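You operate a simulated robot arm through the tools that you are given. There is no shell and no other tool. Be economical: measure what you need, move in short steps, check, and stop when the job is done.

You run a simulated two-armed robot. Do the job below in one go: nothing can be reset, and whatever is moved stays where it is left.

Task
On the top of the beige bench, fold the white cloth in half.
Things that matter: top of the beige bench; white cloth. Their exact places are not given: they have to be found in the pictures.

Only the result counts: the job must be done as asked and must still hold three seconds after the hand-in. Knocking over, shifting, dropping, spilling or breaking anything else fails it. Flat cloth is picked up by pressing the open fingertips on it (5 to 10 N) and closing them slowly along it; thin cloth reads only 2 to 8 mm in the jaws.

Robot
Two 7-joint arms with two-finger parallel grippers on one trunk, on a base that drives. Base frame: it is fixed to the floor where the robot stands at the start and does not move with it; the origin is under the middle of the robot, x ahead of it, y to its left, z up; the surface under the hand at the start is at about z = 80. Units: cm, degrees, N and s.
The left shoulder is at the start at [7, 16.3, 112], the right one opposite. With the tool pointing down near the work surface each hand reaches from about 40 to 88 cm from the robot's upright axis, wherever it stands, measured 20 degrees to its own side. Places, roughly: top of the beige bench [50, 10, 80]. Payload 3.43 kg a hand.
Tool frame (each hand has its own): the origin (TCP) lies between the finger pads and is the grasp point; the fingertips stand 3.4 cm ahead of it; z points along the fingers, y is the line along which they close. The gripper opens to 12.8 cm. The fingers are 2.4 cm wide and 1.2 cm thick; the gripper's body (4.8 by 13 cm) begins 9.6 cm behind the TCP.
Orientation is that of the tool frame in the base frame, as a unit quaternion [w, x, y, z]. With the fingers straight down and closing along the base's y, the tool's x points along the base's -x, its y along +y and its z along -z.

Tools
- The arms move only by the tool step_arm. It takes "left_commands", "right_commands" or both (then of equal length, played together; a hand with none holds still); each is a list of rows, each a list of 7 numbers: the shift along the tool's x, y, z in cm, then the turn, a rotation vector about the tool's x, y, z in degrees, then the gripper command, from -1 (fully open) to 1 (shut), values between in proportion. In form: [[x, y, z, wx, wy, wz, fingers], ...]. A call has 1 to 10 rows; each row shifts and turns the commanded pose from where the row before left it, along the tool's axes as they then stand. Each row takes 0.2 s and may step no farther than 5 cm and 8.6 degrees from the row before; otherwise, or with a gripper value out of range, the whole call is refused. A pose out of reach is approached as far as the arm can. The call stops where the force on the tool passes 40 N (or 10 N more than at its start, if that is more) or the arm is blocked; 0.2 s more then pass. Each finger travels about 15.3 cm/s and halts on what it meets, pressing with about 41 N; the grip force reading is that of the motor and also rises with nothing between the fingers. The clock runs only during rows and for 0.2 s after the last one: add rows that do not move to give the fingers time. It gives the time, the measured TCP pose, the force on the tool (base axes), the opening and the grip force at its end, in the units of the frame above (readings bear some noise), with the torque about the TCP (base axes, N m) and any sound that the robot's microphone picked up.
- Cameras (640 x 400 px; columns grow to the right, rows downward): "scene" is now at [11.64, 1.51, 131.43]; the picture's right is [0.19, -0.98, 0.00], its down [-0.85, -0.16, -0.51] and it looks along [0.50, 0.10, -0.86] (base axes); focal length 214 px, centre (320, 200). "left" rides on the left gripper at [7.6, 1.1, -16] in its tool frame; the picture's right is [-0.15, 0.99, 0.00], its down [-0.88, -0.13, -0.46] and it looks along [-0.45, -0.07, 0.89] (tool axes); focal length 234 px, centre (320, 200). "right" rides on the right gripper at [7.6, -1.1, -16] in its tool frame; the picture's right is [0.15, 0.99, 0.00], its down [-0.88, 0.13, -0.46] and it looks along [-0.45, 0.07, 0.89] (tool axes); focal length 234 px, centre (320, 200).
- get_image(camera): a new picture of that camera. It takes no simulated time.
- move_column(by): slides the trunk up (or, below 0, down) by that many cm; the arms and the scene camera ride with it, the base frame stays. It gives what a move gives, with no picture.
- roll_base(legs): drives the robot by 1 to 6 legs, each [ahead, left, turn to the left] in cm, cm and degrees, along the robot's own axes; the way and the turn of a leg run together, so that a leg with both is an arc; at most 150 cm and 180 degrees a leg. The arms and the cameras ride along, it lands a little off, and it stops where it bumps. It gives what a move gives.
- aim_head(pan, tilt): turns the head with the scene camera to pan (to the left, within 86 degrees either way) and tilt (down, from -29 to 69), counted from straight ahead of the robot. It gives what a move gives.
- locate(camera, pixels): for up to 12 pixels [column, row] of the newest picture of that camera ("zoom" is the newest enlarged one), the place [x, y, z] in the base frame of the surface seen there, good to about 0.2 cm. It takes no simulated time.
- close_up(camera, box): a new picture of the part [left, top, right, bottom] of that camera's present view, enlarged. It takes no simulated time.
- sign_off(): hands the job in; it is judged then, once.

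Work in short steps. Measure before you move; look again where a grasp or a placing could have gone wrong, and mend it. You have 80 turns and 58 pictures in all, those below and enlarged ones among them. Open the grippers and draw the arms clear of the work before you hand the job in, unless the task says otherwise; then end with one line.

The tools are called by a JSON object that holds its "name" and its "arguments". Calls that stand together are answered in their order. step_arm: Moves the arms, as the interface text tells. Its arguments: {"type":"object","properties":{"left_commands":{"type":"array","items":{"type":"array","items":{"type":"number"}}},"right_commands":{"type":"array","items":{"type":"array","items":{"type":"number"}}}},"required":[]} The other tools are called the same way: move_column (by) slides the trunk up or down; roll_base (legs) drives the base; aim_head (pan, tilt) turns the head that bears the scene camera; get_image (camera) takes a picture; locate (camera, pixels) gives the place of the surface under pixels of a picture; close_up (camera, box) takes an enlarged picture of a part of a camera's view; sign_off () hands the job in.

At the start:

```text
clock: 0.0
left_tool_pos: [54.55, 21.77, 98.51]
left_ee_rot: [-0.001, -0.001, 1.0, 0.0]
left_ft_force: [1.1, -0.3, -0.3]
left_wrist_torque: [0.01, 0.02, 0.0]
left_grip_width: 12.82
left_grasp_force: 0.1
right_tool_pos: [53.43, -20.27, 97.41]
right_ee_rot: [0.0, 0.0, 1.0, 0.001]
right_ft_force: [0.5, 0.5, -0.4]
right_wrist_torque: [0.0, 0.04, 0.03]
right_grip_width: 12.81
right_grasp_force: 0.0
trunk travel left (down, up): [-60.0, 34.0]
robot x, y, heading: [-0.25, -0.07, -0.0]
head pan, tilt: [10.8, 59.3]
```

scene: 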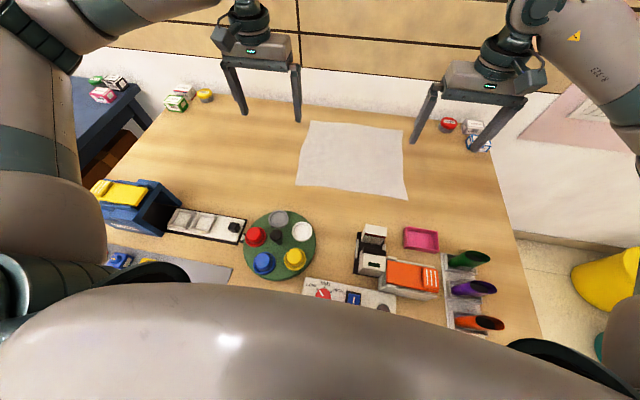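
right: 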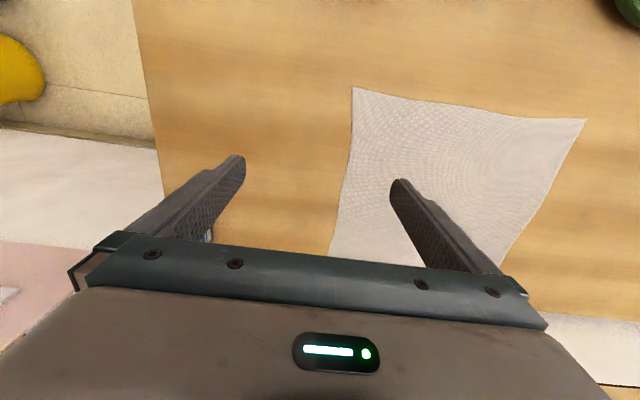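
left: 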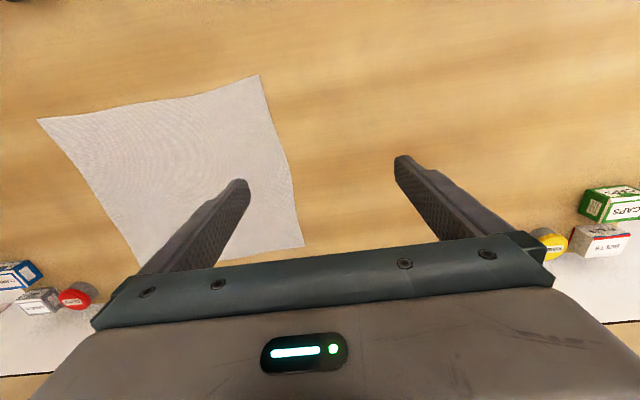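

The cloth is seen in the scene picture with corners near (312,121), (403,131), (407,199), (297,185). I locate these and the bench around it.

{"name": "locate", "arguments": {"camera": "scene", "pixels": [[312, 122], [402, 131], [406, 197], [298, 184], [355, 160], [355, 128], [352, 190], [304, 155], [403, 165], [270, 160], [450, 160]]}}

{"name": "close_up", "arguments": {"camera": "scene", "box": [270, 100, 430, 210]}}

```text
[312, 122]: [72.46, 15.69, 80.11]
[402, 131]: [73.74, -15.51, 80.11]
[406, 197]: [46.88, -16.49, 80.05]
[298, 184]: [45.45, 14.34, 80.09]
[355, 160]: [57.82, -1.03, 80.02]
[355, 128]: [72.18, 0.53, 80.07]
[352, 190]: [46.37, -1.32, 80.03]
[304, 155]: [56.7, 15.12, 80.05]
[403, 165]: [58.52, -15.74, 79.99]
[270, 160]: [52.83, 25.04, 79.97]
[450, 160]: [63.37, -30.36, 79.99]
```

```text
3.64 times, centred on (350, 155) of scene
```

zoom: 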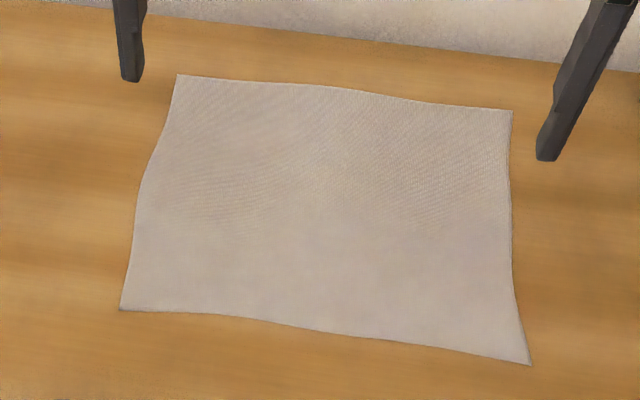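

The cloth is about 31 cm (y) by 27 cm (x), lying flat at z of about 80. I'll fold its near edge (x≈46) over to the far edge (x≈73) with both hands, so I move both over the near corners with a 4 cm opening, still clear of the cloth.

{"name": "step_arm", "arguments": {"left_commands": [[1.96, -2.7, 2.8, 0, 0, 0, 0.375], [1.96, -2.7, 2.8, 0, 0, 0, 0.375], [1.96, -2.7, 2.8, 0, 0, 0, 0.375], [1.96, -2.7, 2.8, 0, 0, 0, 0.375], [0, 0, 0, 0, 0, 0, 0.375], [0, 0, 0, 0, 0, 0, 0.375]], "right_commands": [[1.38, 1.82, 2.6, 0, 0, 0, 0.375], [1.38, 1.82, 2.6, 0, 0, 0, 0.375], [1.38, 1.82, 2.6, 0, 0, 0, 0.375], [1.38, 1.82, 2.6, 0, 0, 0, 0.375], [0, 0, 0, 0, 0, 0, 0.375], [0, 0, 0, 0, 0, 0, 0.375]]}}

{"name": "get_image", "arguments": {"camera": "left"}}

{"name": "get_image", "arguments": {"camera": "right"}}

{"name": "get_image", "arguments": {"camera": "scene"}}

```text
clock: 1.4
left_tool_pos: [46.65, 11.1, 87.22]
left_ee_rot: [0.0, 0.0, 1.0, 0.0]
left_ft_force: [0.2, -0.2, 0.4]
left_wrist_torque: [0.01, 0.03, 0.01]
left_grip_width: 4.01
left_grasp_force: 0.0
right_tool_pos: [48.09, -12.85, 86.92]
right_ee_rot: [0.0, 0.001, 1.0, 0.0]
right_ft_force: [0.6, 0.8, -0.3]
right_wrist_torque: [0.01, 0.03, 0.03]
right_grip_width: 3.99
right_grasp_force: 0.2
trunk travel left (down, up): [-60.0, 34.0]
robot x, y, heading: [0.04, -0.14, 0.2]
head pan, tilt: [10.8, 59.3]
```

```text
53 pictures are left
```

left: 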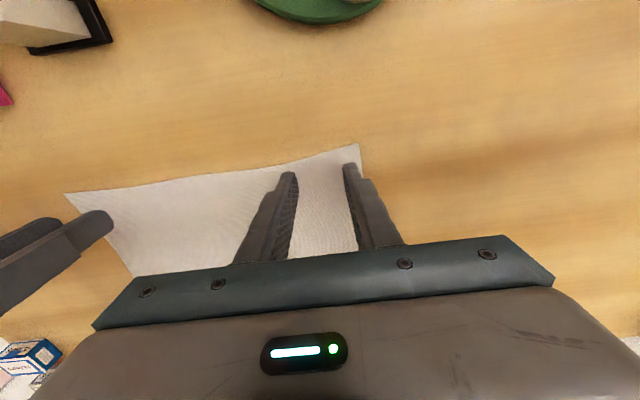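

```text
52 pictures are left
```

right: 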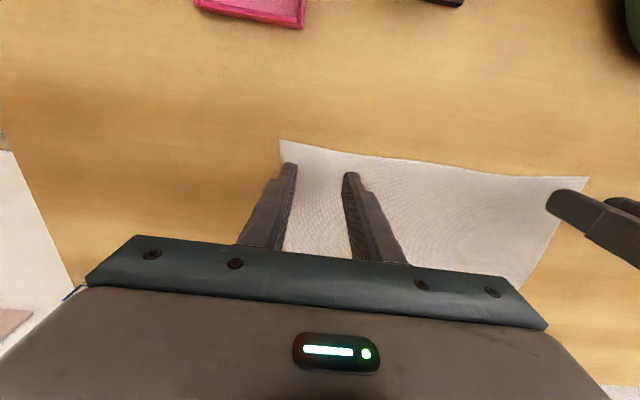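

```text
51 pictures are left
```

scene: 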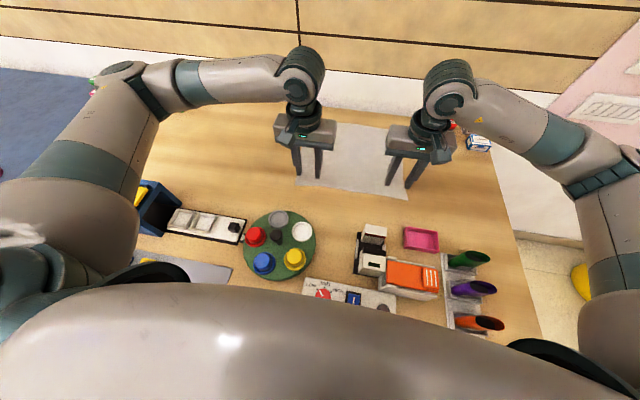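

Both hands sit over the near corners. I check the true edge near the fingers: left corner at left (358,145), right corner at right (279,142).

{"name": "locate", "arguments": {"camera": "left", "pixels": [[358, 146], [320, 157], [240, 174], [66, 195]]}}

{"name": "locate", "arguments": {"camera": "right", "pixels": [[280, 142], [320, 150], [400, 162], [586, 180]]}}

```text
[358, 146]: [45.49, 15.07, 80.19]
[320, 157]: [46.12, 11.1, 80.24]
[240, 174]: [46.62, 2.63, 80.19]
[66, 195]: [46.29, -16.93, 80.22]
```

```text
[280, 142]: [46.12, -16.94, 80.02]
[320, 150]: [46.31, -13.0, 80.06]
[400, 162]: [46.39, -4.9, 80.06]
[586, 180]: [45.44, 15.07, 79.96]
```

The near edge is at x≈46.1–46.3 under both hands. I centre both at x≈47.2, move them slightly outward, and descend to just above the cloth.

{"name": "step_arm", "arguments": {"left_commands": [[-0.5, 0.7, 1.0, 0, 0, 0, 0.375], [0, 0, 1.2, 0, 0, 0, 0.375], [0, 0, 1.1, 0, 0, 0, 0.375], [0, 0, 0, 0, 0, 0, 0.375], [0, 0, 0, 0, 0, 0, 0.375]], "right_commands": [[0.8, -0.7, 0.8, 0, 0, 0, 0.375], [0, 0, 1.2, 0, 0, 0, 0.375], [0, 0, 1.0, 0, 0, 0, 0.375], [0, 0, 0, 0, 0, 0, 0.375], [0, 0, 0, 0, 0, 0, 0.375]]}}

```text
clock: 2.6
left_tool_pos: [47.21, 11.74, 83.89]
left_ee_rot: [0.0, -0.001, 1.0, 0.001]
left_ft_force: [0.1, 0.3, 0.4]
left_wrist_torque: [0.04, -0.01, -0.01]
left_grip_width: 3.98
left_grasp_force: 0.2
right_tool_pos: [46.96, -13.67, 83.96]
right_ee_rot: [0.0, 0.0, 1.0, 0.0]
right_ft_force: [0.7, 0.6, -0.1]
right_wrist_torque: [-0.03, 0.02, -0.03]
right_grip_width: 4.0
right_grasp_force: 0.0
trunk travel left (down, up): [-60.0, 34.0]
robot x, y, heading: [0.21, 0.15, -0.0]
head pan, tilt: [10.8, 59.3]
```

Neither hand reads contact yet. I lower both by about 0.6 cm in small steps.

{"name": "step_arm", "arguments": {"left_commands": [[0, 0, 0.3, 0, 0, 0, 0.375], [0, 0, 0.2, 0, 0, 0, 0.375], [0, 0, 0, 0, 0, 0, 0.375]], "right_commands": [[-0.3, 0, 0.3, 0, 0, 0, 0.375], [0, 0, 0.25, 0, 0, 0, 0.375], [0, 0, 0, 0, 0, 0, 0.375]]}}

```text
clock: 3.4
left_tool_pos: [47.14, 11.85, 83.51]
left_ee_rot: [0.0, -0.002, 1.0, 0.001]
left_ft_force: [-0.1, 0.9, 2.4]
left_wrist_torque: [-0.01, -0.03, 0.0]
left_grip_width: 3.99
left_grasp_force: 0.1
right_tool_pos: [47.43, -13.66, 83.58]
right_ee_rot: [0.001, 0.0, 1.0, 0.0]
right_ft_force: [2.1, -0.2, 10.1]
right_wrist_torque: [-0.04, -0.07, -0.01]
right_grip_width: 4.02
right_grasp_force: 0.1
trunk travel left (down, up): [-60.0, 34.0]
robot x, y, heading: [-0.16, 0.46, 0.1]
head pan, tilt: [10.8, 59.3]
```

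Right presses with 10 N, left with 2.4 N. I bring the left down slightly to match and ease the right very slightly.

{"name": "step_arm", "arguments": {"left_commands": [[0, 0, 0.1, 0, 0, 0, 0.375], [0, 0, 0, 0, 0, 0, 0.375]], "right_commands": [[0, 0, -0.03, 0, 0, 0, 0.375], [0, 0, 0, 0, 0, 0, 0.375]]}}

```text
clock: 4.0
left_tool_pos: [47.1, 11.69, 83.46]
left_ee_rot: [0.001, -0.001, 1.0, 0.0]
left_ft_force: [1.0, 1.0, 13.9]
left_wrist_torque: [0.09, 0.03, -0.01]
left_grip_width: 4.01
left_grasp_force: 0.0
right_tool_pos: [47.33, -13.65, 83.48]
right_ee_rot: [0.0, 0.0, 1.0, 0.0]
right_ft_force: [1.8, 0.4, 8.4]
right_wrist_torque: [-0.03, -0.09, -0.03]
right_grip_width: 3.98
right_grasp_force: 0.0
trunk travel left (down, up): [-60.0, 34.0]
robot x, y, heading: [-0.26, -0.17, -0.0]
head pan, tilt: [10.8, 59.3]
```

Left is a bit high at 13.9 N, so I ease it by 0.05 cm and close both slowly along the cloth.

{"name": "step_arm", "arguments": {"left_commands": [[0, 0, -0.05, 0, 0, 0, 0.375], [0, 0, 0, 0, 0, 0, 0.45], [0, 0, 0, 0, 0, 0, 0.53], [0, 0, 0, 0, 0, 0, 0.61], [0, 0, 0, 0, 0, 0, 0.69], [0, 0, 0, 0, 0, 0, 0.77], [0, 0, 0, 0, 0, 0, 0.85], [0, 0, 0, 0, 0, 0, 0.93], [0, 0, 0, 0, 0, 0, 1], [0, 0, 0, 0, 0, 0, 1]], "right_commands": [[0, 0, 0, 0, 0, 0, 0.375], [0, 0, 0, 0, 0, 0, 0.45], [0, 0, 0, 0, 0, 0, 0.53], [0, 0, 0, 0, 0, 0, 0.61], [0, 0, 0, 0, 0, 0, 0.69], [0, 0, 0, 0, 0, 0, 0.77], [0, 0, 0, 0, 0, 0, 0.85], [0, 0, 0, 0, 0, 0, 0.93], [0, 0, 0, 0, 0, 0, 1], [0, 0, 0, 0, 0, 0, 1]]}}

{"name": "get_image", "arguments": {"camera": "left"}}

{"name": "get_image", "arguments": {"camera": "right"}}

```text
clock: 6.2
left_tool_pos: [47.19, 11.73, 83.5]
left_ee_rot: [0.001, -0.001, 1.0, -0.001]
left_ft_force: [-0.4, -0.1, 13.7]
left_wrist_torque: [0.0, 0.01, -0.01]
left_grip_width: 0.19
left_grasp_force: 36.6
right_tool_pos: [47.39, -13.63, 83.49]
right_ee_rot: [0.001, 0.001, 1.0, 0.0]
right_ft_force: [0.7, 1.1, 8.8]
right_wrist_torque: [0.0, 0.03, 0.03]
right_grip_width: 0.02
right_grasp_force: 32.8
trunk travel left (down, up): [-60.0, 34.0]
robot x, y, heading: [0.18, -0.27, -0.1]
head pan, tilt: [10.8, 59.3]
```

```text
50 pictures are left
```

left: 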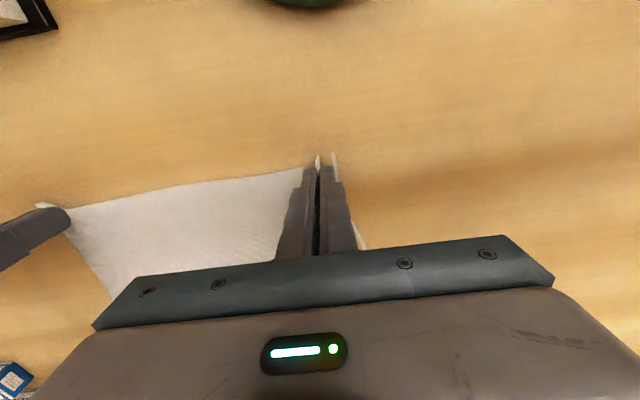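

```text
49 pictures are left
```

right: 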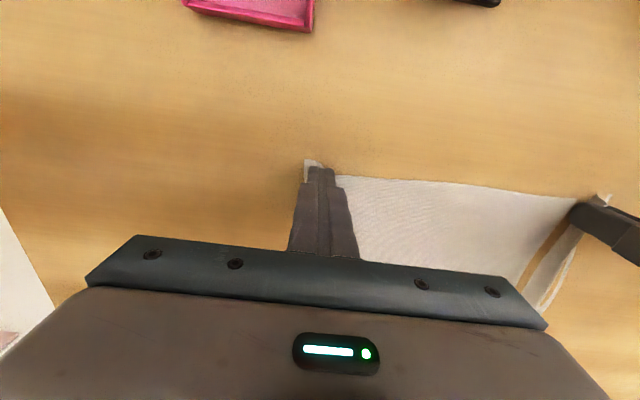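

Left reads 0.19 cm (cloth), right 0.02 cm (missed). I lift the right a little, reopen it, and look.

{"name": "step_arm", "arguments": {"right_commands": [[0, 0, -1.5, 0, 0, 0, 1], [0, 0, 0, 0, 0, 0, 0.375], [0, 0, 0, 0, 0, 0, 0.375]]}}

{"name": "get_image", "arguments": {"camera": "right"}}

```text
clock: 7.0
left_tool_pos: [47.09, 11.66, 83.63]
left_ee_rot: [0.0, -0.001, 1.0, 0.0]
left_ft_force: [-1.5, 1.1, 17.8]
left_wrist_torque: [0.06, 0.11, 0.0]
left_grip_width: 0.21
left_grasp_force: 36.5
right_tool_pos: [47.24, -13.79, 84.99]
right_ee_rot: [0.001, -0.001, 1.0, 0.0]
right_ft_force: [0.3, -0.2, -0.9]
right_wrist_torque: [-0.02, 0.0, -0.01]
right_grip_width: 4.0
right_grasp_force: 0.1
trunk travel left (down, up): [-60.0, 34.0]
robot x, y, heading: [-0.31, 0.17, 0.1]
head pan, tilt: [10.8, 59.3]
```

```text
48 pictures are left
```

right: 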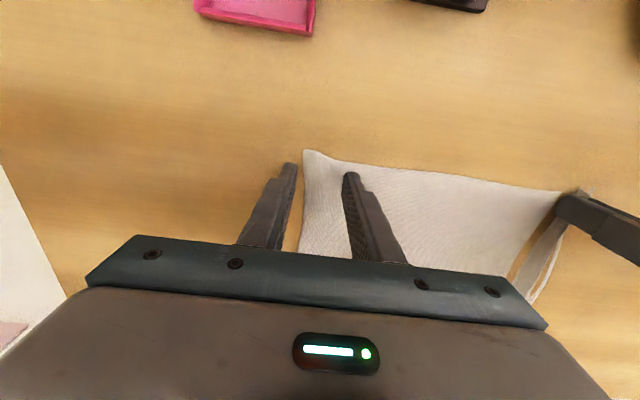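

The right outer finger is now off the cloth: the left's gather pulled the corner in, to about (305,151) in the picture. I measure it.

{"name": "locate", "arguments": {"camera": "right", "pixels": [[305, 152], [330, 158], [400, 168], [302, 220]]}}

```text
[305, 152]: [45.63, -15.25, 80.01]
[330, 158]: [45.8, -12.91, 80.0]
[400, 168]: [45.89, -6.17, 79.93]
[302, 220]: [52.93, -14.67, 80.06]
```

I shift the right hand 2.2 cm inward (y≈-11.5) and press down again.

{"name": "step_arm", "arguments": {"right_commands": [[0, 2.2, 0, 0, 0, 0, 0.375], [0, 0, 0.9, 0, 0, 0, 0.375], [0, 0, 0.4, 0, 0, 0, 0.375], [0, 0, 0.2, 0, 0, 0, 0.375], [0, 0, 0, 0, 0, 0, 0.375]]}}

```text
clock: 8.2
left_tool_pos: [47.07, 11.72, 83.49]
left_ee_rot: [0.0, -0.001, 1.0, 0.0]
left_ft_force: [-1.1, 1.3, 17.7]
left_wrist_torque: [0.05, 0.03, -0.02]
left_grip_width: 0.19
left_grasp_force: 36.5
right_tool_pos: [47.33, -11.58, 83.47]
right_ee_rot: [0.001, 0.0, 1.0, 0.0]
right_ft_force: [-0.9, 0.4, 2.6]
right_wrist_torque: [-0.03, 0.0, 0.01]
right_grip_width: 3.97
right_grasp_force: 0.2
trunk travel left (down, up): [-60.0, 34.0]
robot x, y, heading: [-0.21, 0.24, 0.1]
head pan, tilt: [10.8, 59.3]
```

Right reads 2.6 N; I add about 0.06 cm and relieve the left a little.

{"name": "step_arm", "arguments": {"left_commands": [[0, 0, -0.1, 0, 0, 0, 1], [0, 0, 0, 0, 0, 0, 1]], "right_commands": [[0, 0, 0.06, 0, 0, 0, 0.375], [0, 0, 0, 0, 0, 0, 0.375]]}}

```text
clock: 8.8
left_tool_pos: [47.13, 11.82, 83.62]
left_ee_rot: [0.0, 0.0, 1.0, 0.0]
left_ft_force: [0.0, 0.2, 1.5]
left_wrist_torque: [0.01, -0.06, -0.01]
left_grip_width: 0.23
left_grasp_force: 37.0
right_tool_pos: [47.33, -11.57, 83.62]
right_ee_rot: [0.001, -0.001, 1.0, 0.0]
right_ft_force: [-3.0, -0.6, 16.6]
right_wrist_torque: [-0.15, 0.1, -0.02]
right_grip_width: 3.98
right_grasp_force: 0.1
trunk travel left (down, up): [-60.0, 34.0]
robot x, y, heading: [-0.17, -0.2, -0.1]
head pan, tilt: [10.8, 59.3]
```

Right now reads 16.6 N; I ease it by 0.04 cm and close slowly.

{"name": "step_arm", "arguments": {"right_commands": [[0, 0, -0.04, 0, 0, 0, 0.375], [0, 0, 0, 0, 0, 0, 0.45], [0, 0, 0, 0, 0, 0, 0.53], [0, 0, 0, 0, 0, 0, 0.61], [0, 0, 0, 0, 0, 0, 0.69], [0, 0, 0, 0, 0, 0, 0.77], [0, 0, 0, 0, 0, 0, 0.85], [0, 0, 0, 0, 0, 0, 0.93], [0, 0, 0, 0, 0, 0, 1], [0, 0, 0, 0, 0, 0, 1]]}}

{"name": "get_image", "arguments": {"camera": "right"}}

```text
clock: 11.0
left_tool_pos: [47.16, 11.8, 83.57]
left_ee_rot: [0.0, -0.001, 1.0, 0.001]
left_ft_force: [-0.4, -1.2, 0.1]
left_wrist_torque: [0.0, 0.04, -0.01]
left_grip_width: 0.21
left_grasp_force: 37.1
right_tool_pos: [47.27, -11.49, 83.56]
right_ee_rot: [0.001, -0.001, 1.0, 0.0]
right_ft_force: [0.5, 0.2, 18.8]
right_wrist_torque: [-0.02, -0.04, -0.04]
right_grip_width: 0.0
right_grasp_force: 33.3
trunk travel left (down, up): [-60.0, 34.0]
robot x, y, heading: [0.42, -0.0, 0.1]
head pan, tilt: [10.8, 59.3]
```

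```text
47 pictures are left
```

right: 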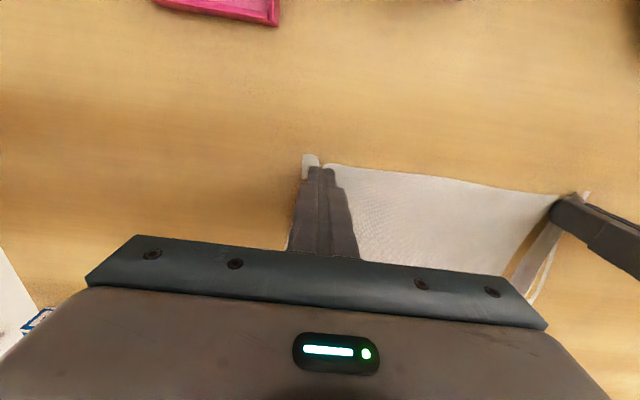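

Right reads 0.00 again. I enlarge the fingertip area to see how the cloth lies.

{"name": "close_up", "arguments": {"camera": "right", "box": [260, 130, 400, 220]}}

{"name": "close_up", "arguments": {"camera": "left", "box": [250, 130, 390, 220]}}

```text
4.44 times, centred on (330, 175) of right
```

zoom: 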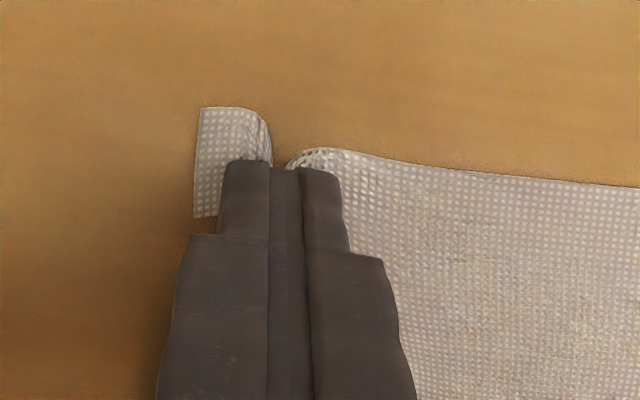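

```text
4.44 times, centred on (320, 175) of left
```

zoom: 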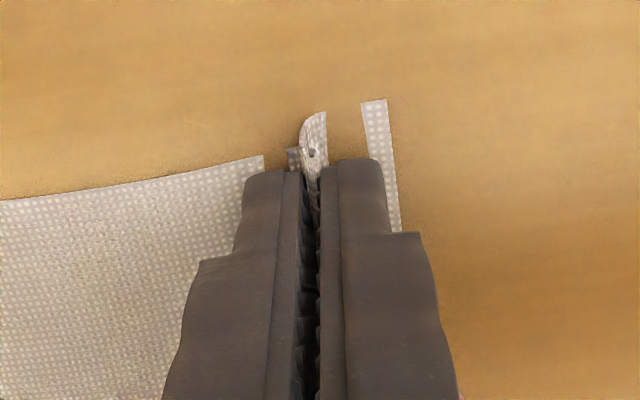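

The left holds a pucker properly; the right's pucker slipped. I reopen the right hand, lifted 1.5 cm, and check.

{"name": "step_arm", "arguments": {"right_commands": [[0, 0, -1.5, 0, 0, 0, 1], [0, 0, 0, 0, 0, 0, 0.375], [0, 0, 0, 0, 0, 0, 0.375]]}}

{"name": "get_image", "arguments": {"camera": "right"}}

```text
clock: 11.8
left_tool_pos: [47.14, 11.69, 83.52]
left_ee_rot: [0.0, -0.001, 1.0, 0.0]
left_ft_force: [0.0, 0.0, 1.8]
left_wrist_torque: [-0.03, -0.04, 0.01]
left_grip_width: 0.18
left_grasp_force: 36.6
right_tool_pos: [47.28, -11.55, 84.88]
right_ee_rot: [0.0, 0.0, 1.0, 0.001]
right_ft_force: [0.5, 0.9, -0.2]
right_wrist_torque: [0.01, 0.01, 0.04]
right_grip_width: 3.99
right_grasp_force: 0.1
trunk travel left (down, up): [-60.0, 34.0]
robot x, y, heading: [-0.19, -0.44, 0.2]
head pan, tilt: [10.8, 59.3]
```

```text
44 pictures are left
```

right: 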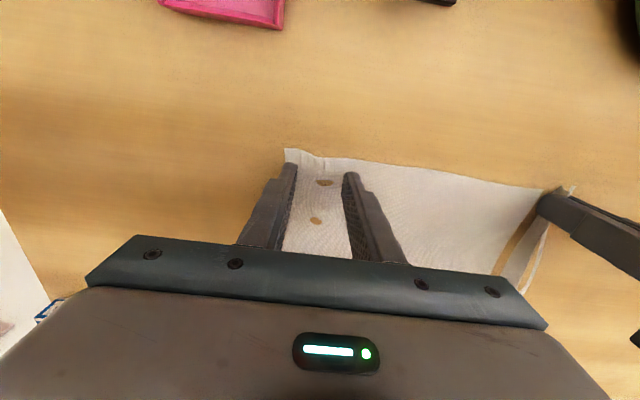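

Two brown spots show in the cloth near (323,183) and (316,220); I look at them closely.

{"name": "close_up", "arguments": {"camera": "right", "box": [260, 130, 400, 240]}}

{"name": "locate", "arguments": {"camera": "right", "pixels": [[287, 151], [325, 160], [323, 183], [323, 200], [316, 220], [400, 168]]}}

```text
3.64 times, centred on (330, 185) of right
```

zoom: 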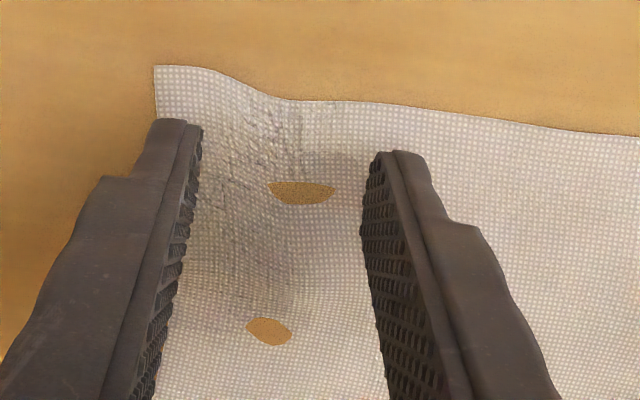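

```text
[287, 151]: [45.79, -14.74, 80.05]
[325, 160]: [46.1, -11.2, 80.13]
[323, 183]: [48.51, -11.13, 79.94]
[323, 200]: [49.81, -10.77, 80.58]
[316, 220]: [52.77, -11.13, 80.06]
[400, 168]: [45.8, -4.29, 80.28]
```

The spots are just where the cloth dips into the bench surface; the pucker between stands up a little. I retry slightly further in, with a lighter press.

{"name": "step_arm", "arguments": {"right_commands": [[-0.3, 0.3, 0.6, 0, 0, 0, 0.375], [0, 0, 0.5, 0, 0, 0, 0.375], [0, 0, 0.35, 0, 0, 0, 0.375], [0, 0, 0, 0, 0, 0, 0.375], [0, 0, 0, 0, 0, 0, 0.375]]}}

```text
clock: 13.0
left_tool_pos: [47.22, 11.76, 83.61]
left_ee_rot: [0.0, 0.0, 1.0, 0.0]
left_ft_force: [0.4, 1.1, -0.6]
left_wrist_torque: [0.0, 0.03, 0.01]
left_grip_width: 0.19
left_grasp_force: 37.2
right_tool_pos: [47.78, -11.11, 83.62]
right_ee_rot: [0.002, 0.0, 1.0, 0.0]
right_ft_force: [1.1, -0.8, 11.6]
right_wrist_torque: [-0.09, 0.0, 0.01]
right_grip_width: 4.0
right_grasp_force: 0.0
trunk travel left (down, up): [-60.0, 34.0]
robot x, y, heading: [0.05, -0.06, -0.1]
head pan, tilt: [10.8, 59.3]
```

11.6 N: I ease by 0.03 cm and close partway to a 0.8 cm opening, then look.

{"name": "step_arm", "arguments": {"right_commands": [[0, 0, -0.03, 0, 0, 0, 0.375], [0, 0, 0, 0, 0, 0, 0.43], [0, 0, 0, 0, 0, 0, 0.49], [0, 0, 0, 0, 0, 0, 0.55], [0, 0, 0, 0, 0, 0, 0.61], [0, 0, 0, 0, 0, 0, 0.67], [0, 0, 0, 0, 0, 0, 0.73], [0, 0, 0, 0, 0, 0, 0.79], [0, 0, 0, 0, 0, 0, 0.84], [0, 0, 0, 0, 0, 0, 0.88]]}}

{"name": "close_up", "arguments": {"camera": "right", "box": [260, 130, 400, 240]}}

```text
clock: 15.2
left_tool_pos: [47.13, 11.6, 83.66]
left_ee_rot: [-0.001, -0.001, 1.0, 0.001]
left_ft_force: [-0.1, 0.3, -0.7]
left_wrist_torque: [-0.02, 0.02, 0.04]
left_grip_width: 0.2
left_grasp_force: 36.9
right_tool_pos: [47.7, -11.18, 83.45]
right_ee_rot: [0.0, 0.0, 1.0, 0.0]
right_ft_force: [-0.7, 1.6, 10.2]
right_wrist_torque: [0.07, -0.01, 0.0]
right_grip_width: 0.77
right_grasp_force: 0.1
trunk travel left (down, up): [-60.0, 34.0]
robot x, y, heading: [0.0, -0.05, 0.0]
head pan, tilt: [10.8, 59.3]
```

```text
3.64 times, centred on (330, 185) of right
```

zoom: 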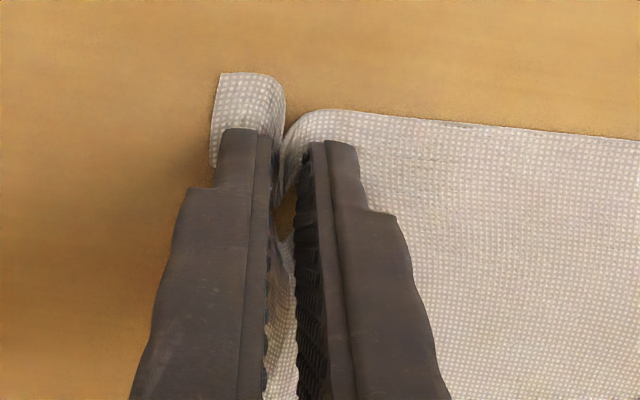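

Between the fingers the cloth is buckling downward, so it can't be caught there. I reopen wider, lift, and shift to fresher cloth, then press lightly.

{"name": "step_arm", "arguments": {"right_commands": [[0, 0, -1.5, 0, 0, 0, 0.5], [0, 0, 0, 0, 0, 0, 0.14], [0, 0, 0, 0, 0, 0, 0.14]]}}

{"name": "close_up", "arguments": {"camera": "right", "box": [240, 120, 420, 240]}}

```text
clock: 16.0
left_tool_pos: [47.22, 11.83, 83.62]
left_ee_rot: [0.001, 0.0, 1.0, 0.001]
left_ft_force: [-0.5, -0.4, 1.4]
left_wrist_torque: [-0.03, -0.01, 0.03]
left_grip_width: 0.2
left_grasp_force: 36.6
right_tool_pos: [47.67, -11.34, 84.95]
right_ee_rot: [0.0, 0.0, 1.0, 0.0]
right_ft_force: [0.5, -0.5, 0.0]
right_wrist_torque: [0.01, 0.02, 0.02]
right_grip_width: 5.51
right_grasp_force: 0.0
trunk travel left (down, up): [-60.0, 34.0]
robot x, y, heading: [-0.08, -0.19, -0.1]
head pan, tilt: [10.8, 59.3]
```

```text
3.33 times, centred on (330, 180) of right
```

zoom: 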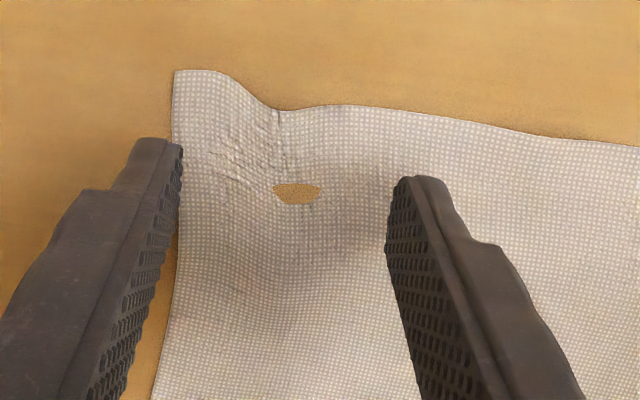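

The dip lies at about (296,193) in the zoom and a slight hump to its right. I shift 2 cm inward so the outer finger sits on the dip and the hump lies between the fingers, and press.

{"name": "step_arm", "arguments": {"right_commands": [[0.2, 2.0, 0.4, 0, 0, 0, 0.375], [0, 0, 0.6, 0, 0, 0, 0.375], [0, 0, 0.4, 0, 0, 0, 0.375], [0, 0, 0, 0, 0, 0, 0.375], [0, 0, 0, 0, 0, 0, 0.375]]}}

{"name": "close_up", "arguments": {"camera": "right", "box": [240, 120, 420, 240]}}

```text
clock: 17.2
left_tool_pos: [47.17, 11.7, 83.51]
left_ee_rot: [0.0, -0.001, 1.0, 0.0]
left_ft_force: [-0.3, -0.2, 1.8]
left_wrist_torque: [-0.02, -0.06, -0.01]
left_grip_width: 0.22
left_grasp_force: 36.8
right_tool_pos: [47.51, -9.29, 83.49]
right_ee_rot: [0.0, 0.0, 1.0, 0.0]
right_ft_force: [0.2, -0.3, 0.2]
right_wrist_torque: [0.01, 0.03, -0.01]
right_grip_width: 3.98
right_grasp_force: 0.1
trunk travel left (down, up): [-60.0, 34.0]
robot x, y, heading: [0.18, 0.04, 0.0]
head pan, tilt: [10.8, 59.3]
```

```text
3.33 times, centred on (330, 180) of right
```

zoom: 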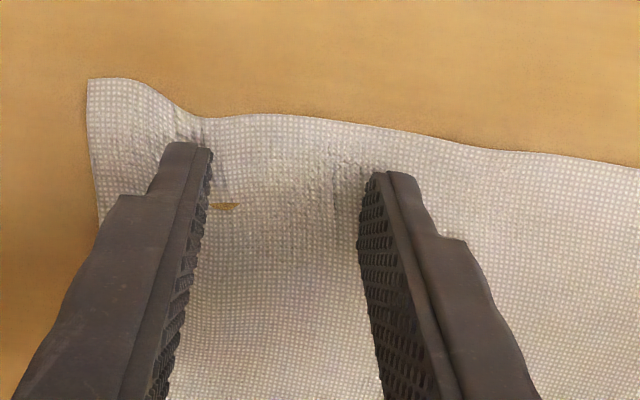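

The hump sits nicely between the fingers. I press 0.07 cm more and close partway.

{"name": "step_arm", "arguments": {"right_commands": [[0, 0, 0.07, 0, 0, 0, 0.375], [0, 0, 0, 0, 0, 0, 0.375], [0, 0, 0, 0, 0, 0, 0.43], [0, 0, 0, 0, 0, 0, 0.49], [0, 0, 0, 0, 0, 0, 0.55], [0, 0, 0, 0, 0, 0, 0.61], [0, 0, 0, 0, 0, 0, 0.67], [0, 0, 0, 0, 0, 0, 0.73]]}}

{"name": "close_up", "arguments": {"camera": "right", "box": [240, 120, 420, 240]}}

```text
clock: 19.0
left_tool_pos: [47.12, 11.64, 83.58]
left_ee_rot: [0.0, -0.002, 1.0, -0.001]
left_ft_force: [0.3, 0.6, 1.3]
left_wrist_torque: [0.0, 0.01, 0.01]
left_grip_width: 0.19
left_grasp_force: 36.4
right_tool_pos: [47.46, -9.24, 83.52]
right_ee_rot: [0.0, -0.001, 1.0, 0.001]
right_ft_force: [0.1, 0.7, 1.5]
right_wrist_torque: [0.02, -0.01, 0.0]
right_grip_width: 1.71
right_grasp_force: 0.0
trunk travel left (down, up): [-60.0, 34.0]
robot x, y, heading: [-0.15, 0.15, 0.1]
head pan, tilt: [10.8, 59.3]
```

```text
3.33 times, centred on (330, 180) of right
```

zoom: 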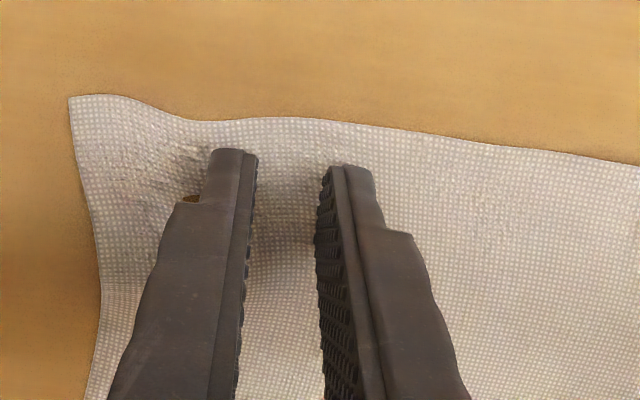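

Only 1.5 N, so the fingers slid over the cloth. I reopen in place and press a bit more.

{"name": "step_arm", "arguments": {"right_commands": [[0, 0, -0.5, 0, 0, 0, 0.73], [0, 0, 0, 0, 0, 0, 0.375], [0, 0, 0.4, 0, 0, 0, 0.375], [0, 0, 0.2, 0, 0, 0, 0.375], [0, 0, 0, 0, 0, 0, 0.375], [0, 0, 0, 0, 0, 0, 0.375]]}}

```text
clock: 20.4
left_tool_pos: [47.1, 11.74, 83.57]
left_ee_rot: [0.001, 0.0, 1.0, 0.0]
left_ft_force: [0.6, -0.4, 0.6]
left_wrist_torque: [-0.01, 0.05, 0.02]
left_grip_width: 0.19
left_grasp_force: 36.4
right_tool_pos: [47.59, -9.07, 83.5]
right_ee_rot: [0.0, 0.0, 1.0, 0.0]
right_ft_force: [1.5, -0.3, 13.9]
right_wrist_torque: [-0.13, 0.01, 0.02]
right_grip_width: 3.99
right_grasp_force: 0.2
trunk travel left (down, up): [-60.0, 34.0]
robot x, y, heading: [-0.11, -0.23, 0.3]
head pan, tilt: [10.8, 59.3]
```

13.9 N; I ease 0.05 cm (about 7–8 N) and close partway again.

{"name": "step_arm", "arguments": {"right_commands": [[0, 0, -0.05, 0, 0, 0, 0.375], [0, 0, 0, 0, 0, 0, 0.375], [0, 0, 0, 0, 0, 0, 0.43], [0, 0, 0, 0, 0, 0, 0.49], [0, 0, 0, 0, 0, 0, 0.55], [0, 0, 0, 0, 0, 0, 0.61], [0, 0, 0, 0, 0, 0, 0.67], [0, 0, 0, 0, 0, 0, 0.73]]}}

{"name": "close_up", "arguments": {"camera": "right", "box": [240, 120, 420, 240]}}

```text
clock: 22.2
left_tool_pos: [47.0, 11.76, 83.59]
left_ee_rot: [0.0, 0.0, 1.0, 0.0]
left_ft_force: [-0.8, -0.3, 1.1]
left_wrist_torque: [0.03, 0.0, -0.04]
left_grip_width: 0.18
left_grasp_force: 37.0
right_tool_pos: [47.38, -9.1, 83.51]
right_ee_rot: [0.0, 0.0, 1.0, 0.0]
right_ft_force: [0.2, -0.5, 16.5]
right_wrist_torque: [0.0, 0.06, -0.01]
right_grip_width: 1.59
right_grasp_force: 0.0
trunk travel left (down, up): [-60.0, 34.0]
robot x, y, heading: [-0.1, -0.12, 0.1]
head pan, tilt: [10.8, 59.3]
```

```text
3.33 times, centred on (330, 180) of right
```

zoom: 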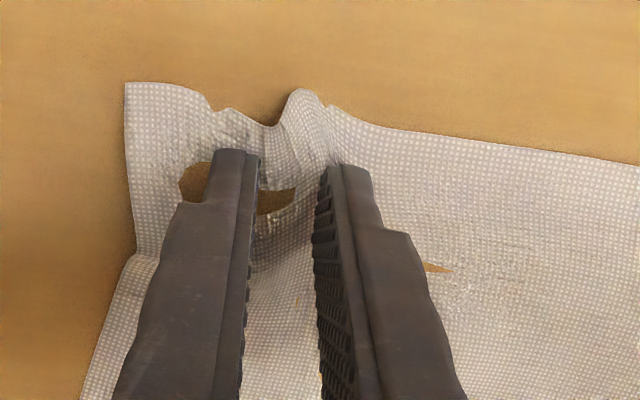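

A hump stands up between the fingers now. I finish closing slowly.

{"name": "step_arm", "arguments": {"right_commands": [[0, 0, -0.03, 0, 0, 0, 0.77], [0, 0, 0, 0, 0, 0, 0.81], [0, 0, 0, 0, 0, 0, 0.85], [0, 0, 0, 0, 0, 0, 0.89], [0, 0, 0, 0, 0, 0, 0.93], [0, 0, 0, 0, 0, 0, 0.97], [0, 0, 0, 0, 0, 0, 1], [0, 0, 0, 0, 0, 0, 1]]}}

{"name": "close_up", "arguments": {"camera": "right", "box": [240, 120, 420, 240]}}

```text
clock: 24.0
left_tool_pos: [47.14, 11.64, 83.67]
left_ee_rot: [0.0, 0.0, 1.0, -0.002]
left_ft_force: [-0.4, -3.6, 0.0]
left_wrist_torque: [-0.15, 0.0, 0.03]
left_grip_width: 0.21
left_grasp_force: 36.3
right_tool_pos: [47.3, -9.04, 83.53]
right_ee_rot: [0.0, 0.0, 1.0, 0.0]
right_ft_force: [0.9, 4.6, 11.3]
right_wrist_torque: [0.24, 0.07, -0.04]
right_grip_width: 0.12
right_grasp_force: 35.7
trunk travel left (down, up): [-60.0, 34.0]
robot x, y, heading: [-0.16, 0.06, -0.3]
head pan, tilt: [10.8, 59.3]
```

```text
3.33 times, centred on (330, 180) of right
```

zoom: 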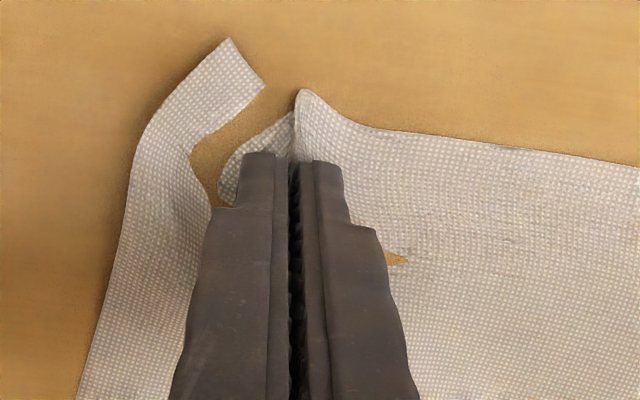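

Right holds 0.12 cm and tension between hands (≈4 N) confirms a grip. I ease the hands together 0.4 cm and lift both 5 cm to check.

{"name": "step_arm", "arguments": {"left_commands": [[0, -0.2, 0, 0, 0, 0, 1], [0, 0, -1.2, 0, 0, 0, 1], [0, 0, -1.2, 0, 0, 0, 1], [0, 0, -1.2, 0, 0, 0, 1], [0, 0, -1.4, 0, 0, 0, 1], [0, 0, 0, 0, 0, 0, 1]], "right_commands": [[0, 0.3, 0, 0, 0, 0, 1], [0, 0, -1.2, 0, 0, 0, 1], [0, 0, -1.2, 0, 0, 0, 1], [0, 0, -1.2, 0, 0, 0, 1], [0, 0, -1.4, 0, 0, 0, 1], [0, 0, 0, 0, 0, 0, 1]]}}

{"name": "get_image", "arguments": {"camera": "right"}}

{"name": "close_up", "arguments": {"camera": "scene", "box": [270, 100, 450, 210]}}

```text
clock: 25.4
left_tool_pos: [47.26, 11.49, 88.65]
left_ee_rot: [-0.001, 0.0, 1.0, 0.0]
left_ft_force: [0.3, 0.5, 0.4]
left_wrist_torque: [0.0, 0.02, -0.02]
left_grip_width: 0.2
left_grasp_force: 36.9
right_tool_pos: [47.5, -8.87, 88.54]
right_ee_rot: [0.0, 0.0, 1.0, 0.001]
right_ft_force: [0.2, 0.2, -0.4]
right_wrist_torque: [0.01, 0.02, -0.05]
right_grip_width: 0.13
right_grasp_force: 35.6
trunk travel left (down, up): [-60.0, 34.0]
robot x, y, heading: [-0.45, -0.27, -0.0]
head pan, tilt: [10.8, 59.3]
```

```text
36 pictures are left
```

right: 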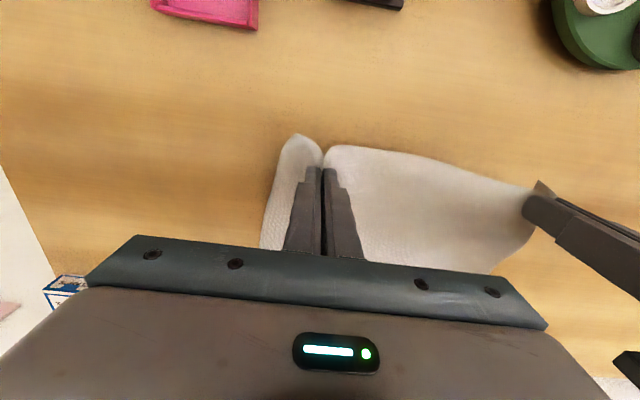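

```text
3.56 times, centred on (360, 155) of scene
```

zoom: 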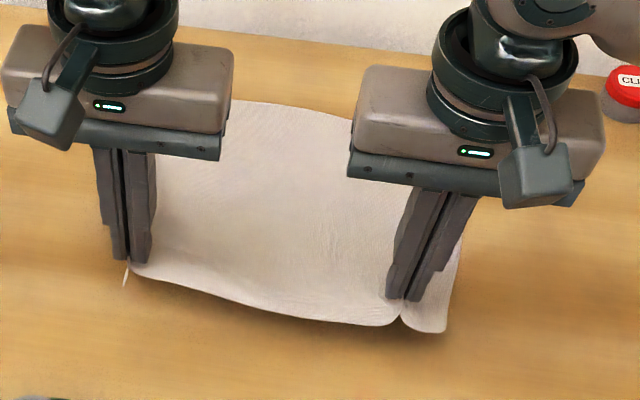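

Both corners are held and the cloth lifted cleanly. I carry the edge along an arc (radius ≈12.9 about x≈60) toward the far side, up to the top and just beyond.

{"name": "step_arm", "arguments": {"left_commands": [[-1.35, 0, -1.55, 0, 0, 0, 1], [-1.35, 0, -1.55, 0, 0, 0, 1], [-1.72, 0, -1.45, 0, 0, 0, 1], [-1.72, 0, -1.45, 0, 0, 0, 1], [-2.1, 0, -0.75, 0, 0, 0, 1], [-2.1, 0, -0.75, 0, 0, 0, 1], [-2.2, 0, 0, 0, 0, 0, 1], [-2.2, 0, 0, 0, 0, 0, 1], [-2.1, 0, 0.75, 0, 0, 0, 1], [-2.1, 0, 0.75, 0, 0, 0, 1]], "right_commands": [[-1.35, 0, -1.55, 0, 0, 0, 1], [-1.35, 0, -1.55, 0, 0, 0, 1], [-1.72, 0, -1.45, 0, 0, 0, 1], [-1.72, 0, -1.45, 0, 0, 0, 1], [-2.1, 0, -0.75, 0, 0, 0, 1], [-2.1, 0, -0.75, 0, 0, 0, 1], [-2.2, 0, 0, 0, 0, 0, 1], [-2.2, 0, 0, 0, 0, 0, 1], [-2.1, 0, 0.75, 0, 0, 0, 1], [-2.1, 0, 0.75, 0, 0, 0, 1]]}}

{"name": "get_image", "arguments": {"camera": "scene"}}

{"name": "get_image", "arguments": {"camera": "right"}}

```text
clock: 27.6
left_tool_pos: [66.2, 11.63, 94.53]
left_ee_rot: [-0.001, 0.0, 1.0, 0.0]
left_ft_force: [0.3, -0.7, -0.8]
left_wrist_torque: [-0.01, 0.03, 0.02]
left_grip_width: 0.16
left_grasp_force: 36.7
right_tool_pos: [66.56, -8.97, 94.49]
right_ee_rot: [-0.001, 0.0, 1.0, 0.0]
right_ft_force: [-0.4, 0.3, 0.1]
right_wrist_torque: [0.02, 0.05, 0.02]
right_grip_width: 0.15
right_grasp_force: 36.3
trunk travel left (down, up): [-60.0, 34.0]
robot x, y, heading: [0.04, 0.3, 0.1]
head pan, tilt: [10.8, 59.3]
```

```text
34 pictures are left
```

scene: 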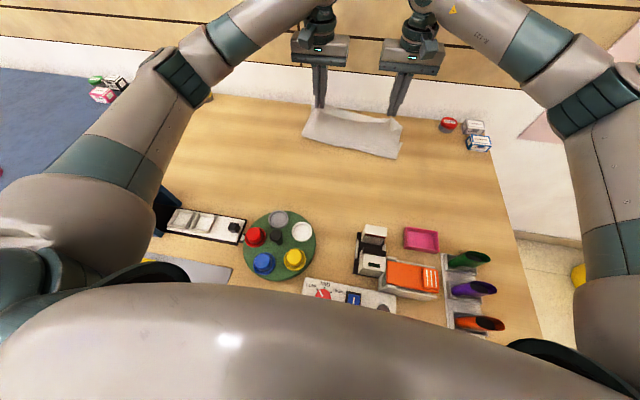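

```text
33 pictures are left
```

right: 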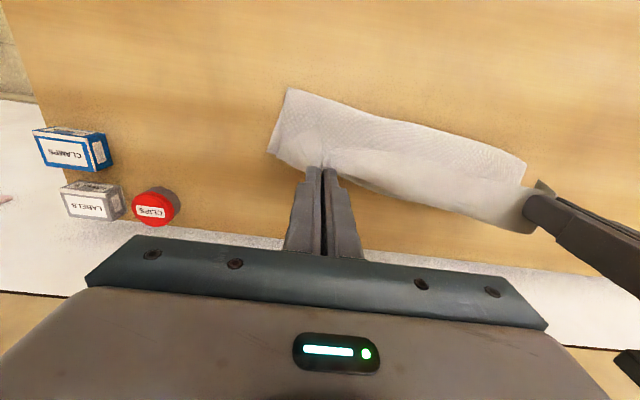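

The cloth hangs as a bent sheet, far half presumably still on the bench. I measure the visible bend line and where the wall is.

{"name": "locate", "arguments": {"camera": "scene", "pixels": [[303, 136], [350, 148], [397, 157], [360, 130], [362, 105], [364, 96], [362, 60]]}}

{"name": "locate", "arguments": {"camera": "right", "pixels": [[290, 90], [400, 125], [525, 162], [275, 150], [380, 185], [440, 240], [440, 310]]}}

{"name": "close_up", "arguments": {"camera": "scene", "box": [280, 60, 440, 170]}}

```text
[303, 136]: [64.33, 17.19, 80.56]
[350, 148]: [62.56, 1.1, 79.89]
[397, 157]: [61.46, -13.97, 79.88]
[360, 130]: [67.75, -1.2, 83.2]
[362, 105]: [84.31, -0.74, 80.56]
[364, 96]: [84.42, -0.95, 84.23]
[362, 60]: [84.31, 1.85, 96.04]
```

```text
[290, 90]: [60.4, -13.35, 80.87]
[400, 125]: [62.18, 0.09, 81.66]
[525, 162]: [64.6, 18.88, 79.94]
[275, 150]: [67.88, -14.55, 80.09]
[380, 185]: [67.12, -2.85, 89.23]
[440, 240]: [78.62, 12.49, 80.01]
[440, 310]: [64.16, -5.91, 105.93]
```

```text
3.64 times, centred on (360, 115) of scene
```

zoom: 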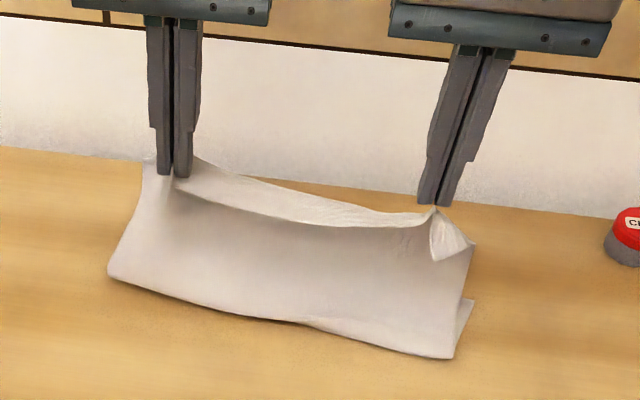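

The bend line is skewed: x≈64.4 at left, 61.5 at right; wall is at x≈84. I look with the left camera for the bottom layer's far edge.

{"name": "get_image", "arguments": {"camera": "left"}}

{"name": "close_up", "arguments": {"camera": "right", "box": [250, 70, 560, 260]}}

```text
31 pictures are left
```

left: 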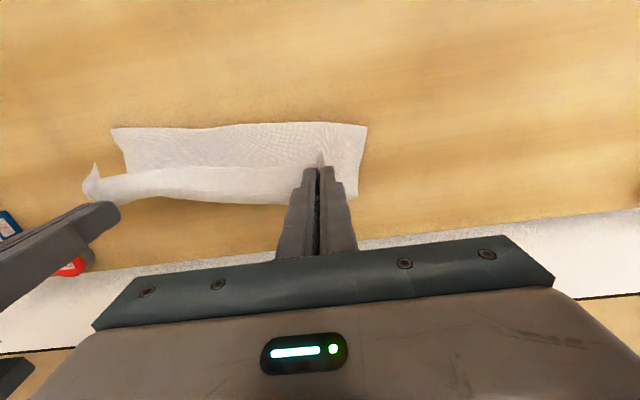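

```text
2.06 times, centred on (405, 165) of right
```

zoom: 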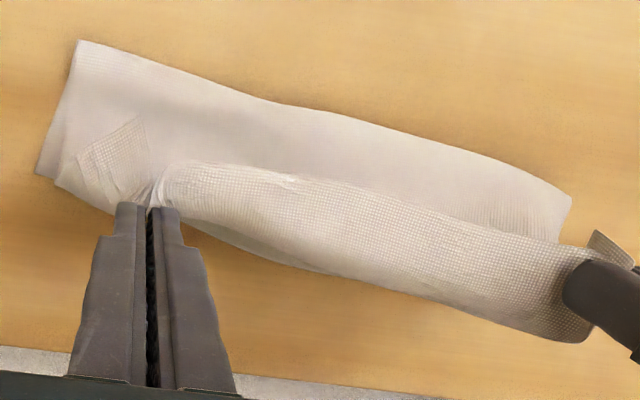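

I measure the lower edges visible in this zoom to see where the bottom layer's far edge is.

{"name": "locate", "arguments": {"camera": "zoom", "pixels": [[42, 170], [65, 186], [100, 205], [230, 245], [290, 266], [400, 292], [80, 45], [300, 112], [565, 200], [135, 125]]}}

{"name": "locate", "arguments": {"camera": "left", "pixels": [[364, 128], [240, 126], [116, 130], [355, 197], [124, 170], [220, 190]]}}

```text
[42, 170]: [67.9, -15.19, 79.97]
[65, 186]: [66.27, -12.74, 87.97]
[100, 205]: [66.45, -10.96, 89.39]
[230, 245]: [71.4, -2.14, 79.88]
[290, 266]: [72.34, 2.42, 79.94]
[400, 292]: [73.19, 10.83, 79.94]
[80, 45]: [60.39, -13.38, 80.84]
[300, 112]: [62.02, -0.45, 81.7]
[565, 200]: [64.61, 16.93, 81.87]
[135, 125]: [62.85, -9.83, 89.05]
```

```text
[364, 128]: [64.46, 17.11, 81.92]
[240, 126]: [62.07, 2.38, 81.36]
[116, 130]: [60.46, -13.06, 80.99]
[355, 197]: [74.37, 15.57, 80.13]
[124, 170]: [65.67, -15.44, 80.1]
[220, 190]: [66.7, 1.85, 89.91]
```

The far edge of the bottom layer runs from about (74.4, 15.6) to (69.3, -15.4): the cloth has turned a few degrees. I aim the left grip at (73.3, 12.3) and the right at (69.6, -10), first across, then down.

{"name": "step_arm", "arguments": {"left_commands": [[-1.8, 0.2, 0.3, 0, 0, 0, 1], [-1.8, 0.2, 0.7, 0, 0, 0, 1], [-1.8, 0.2, 1.0, 0, 0, 0, 1], [-1.7, 0.1, 1.5, 0, 0, 0, 1], [0, 0, 1.5, 0, 0, 0, 1], [0, 0, 1.5, 0, 0, 0, 1], [0, 0, 0, 0, 0, 0, 1]], "right_commands": [[-0.8, -0.3, 0.3, 0, 0, 0, 1], [-0.8, -0.3, 0.7, 0, 0, 0, 1], [-0.8, -0.2, 1.0, 0, 0, 0, 1], [-0.7, -0.2, 1.5, 0, 0, 0, 1], [0, 0, 1.5, 0, 0, 0, 1], [0, 0, 1.5, 0, 0, 0, 1], [0, 0, 0, 0, 0, 0, 1]]}}

{"name": "get_image", "arguments": {"camera": "right"}}

{"name": "close_up", "arguments": {"camera": "scene", "box": [280, 60, 440, 170]}}

```text
clock: 29.2
left_tool_pos: [73.19, 12.25, 88.09]
left_ee_rot: [0.001, -0.001, 1.0, 0.0]
left_ft_force: [-0.5, -2.8, 0.0]
left_wrist_torque: [-0.12, 0.02, 0.02]
left_grip_width: 0.2
left_grasp_force: 37.0
right_tool_pos: [69.48, -9.93, 87.99]
right_ee_rot: [0.0, 0.0, 1.0, -0.002]
right_ft_force: [0.3, 2.8, -0.8]
right_wrist_torque: [0.15, -0.04, -0.04]
right_grip_width: 0.13
right_grasp_force: 36.0
trunk travel left (down, up): [-60.0, 34.0]
robot x, y, heading: [0.13, -0.0, 0.1]
head pan, tilt: [10.8, 59.3]
```

```text
29 pictures are left
```

right: 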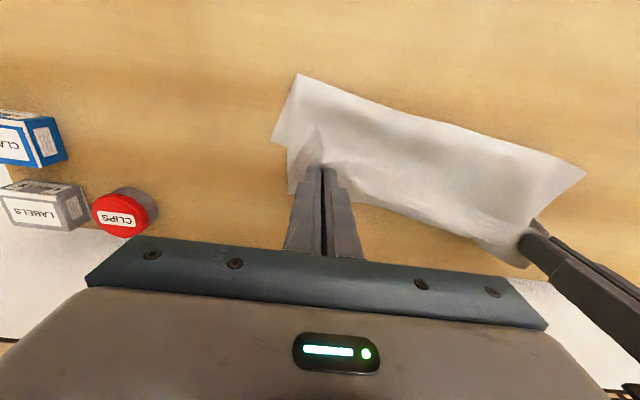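

```text
3.64 times, centred on (360, 115) of scene
```

zoom: 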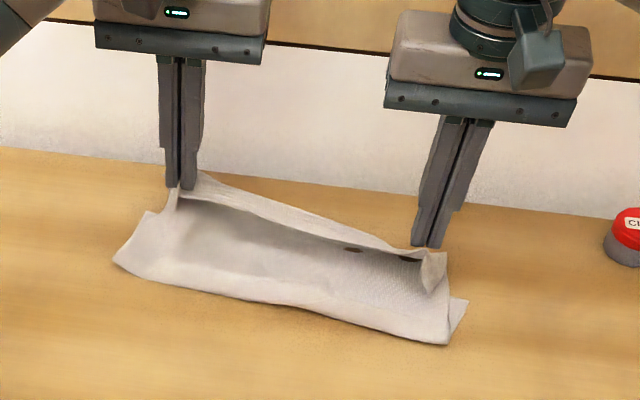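

The edge is taut between hands (≈2.8 N). I check bottom-layer points at the right side before lowering.

{"name": "locate", "arguments": {"camera": "right", "pixels": [[276, 140], [289, 190], [298, 76], [430, 112], [582, 172], [360, 203], [420, 225], [316, 130], [530, 262]]}}

{"name": "close_up", "arguments": {"camera": "right", "box": [250, 60, 600, 280]}}

```text
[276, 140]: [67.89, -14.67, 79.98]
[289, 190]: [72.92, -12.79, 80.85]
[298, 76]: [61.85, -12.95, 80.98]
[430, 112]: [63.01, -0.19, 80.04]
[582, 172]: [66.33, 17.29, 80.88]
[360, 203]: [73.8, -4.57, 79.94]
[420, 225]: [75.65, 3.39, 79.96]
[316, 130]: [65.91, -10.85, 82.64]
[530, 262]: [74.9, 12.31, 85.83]
```

```text
1.82 times, centred on (425, 170) of right
```

zoom: 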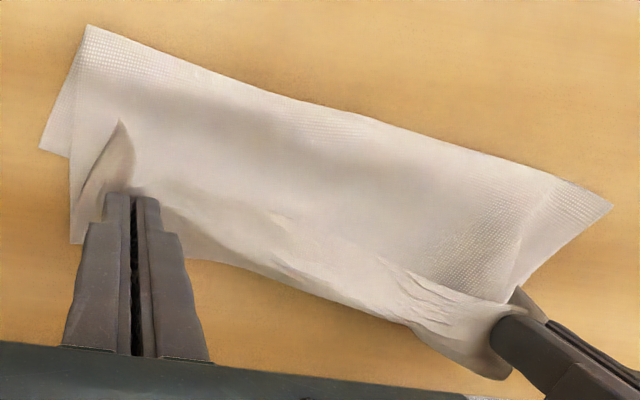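

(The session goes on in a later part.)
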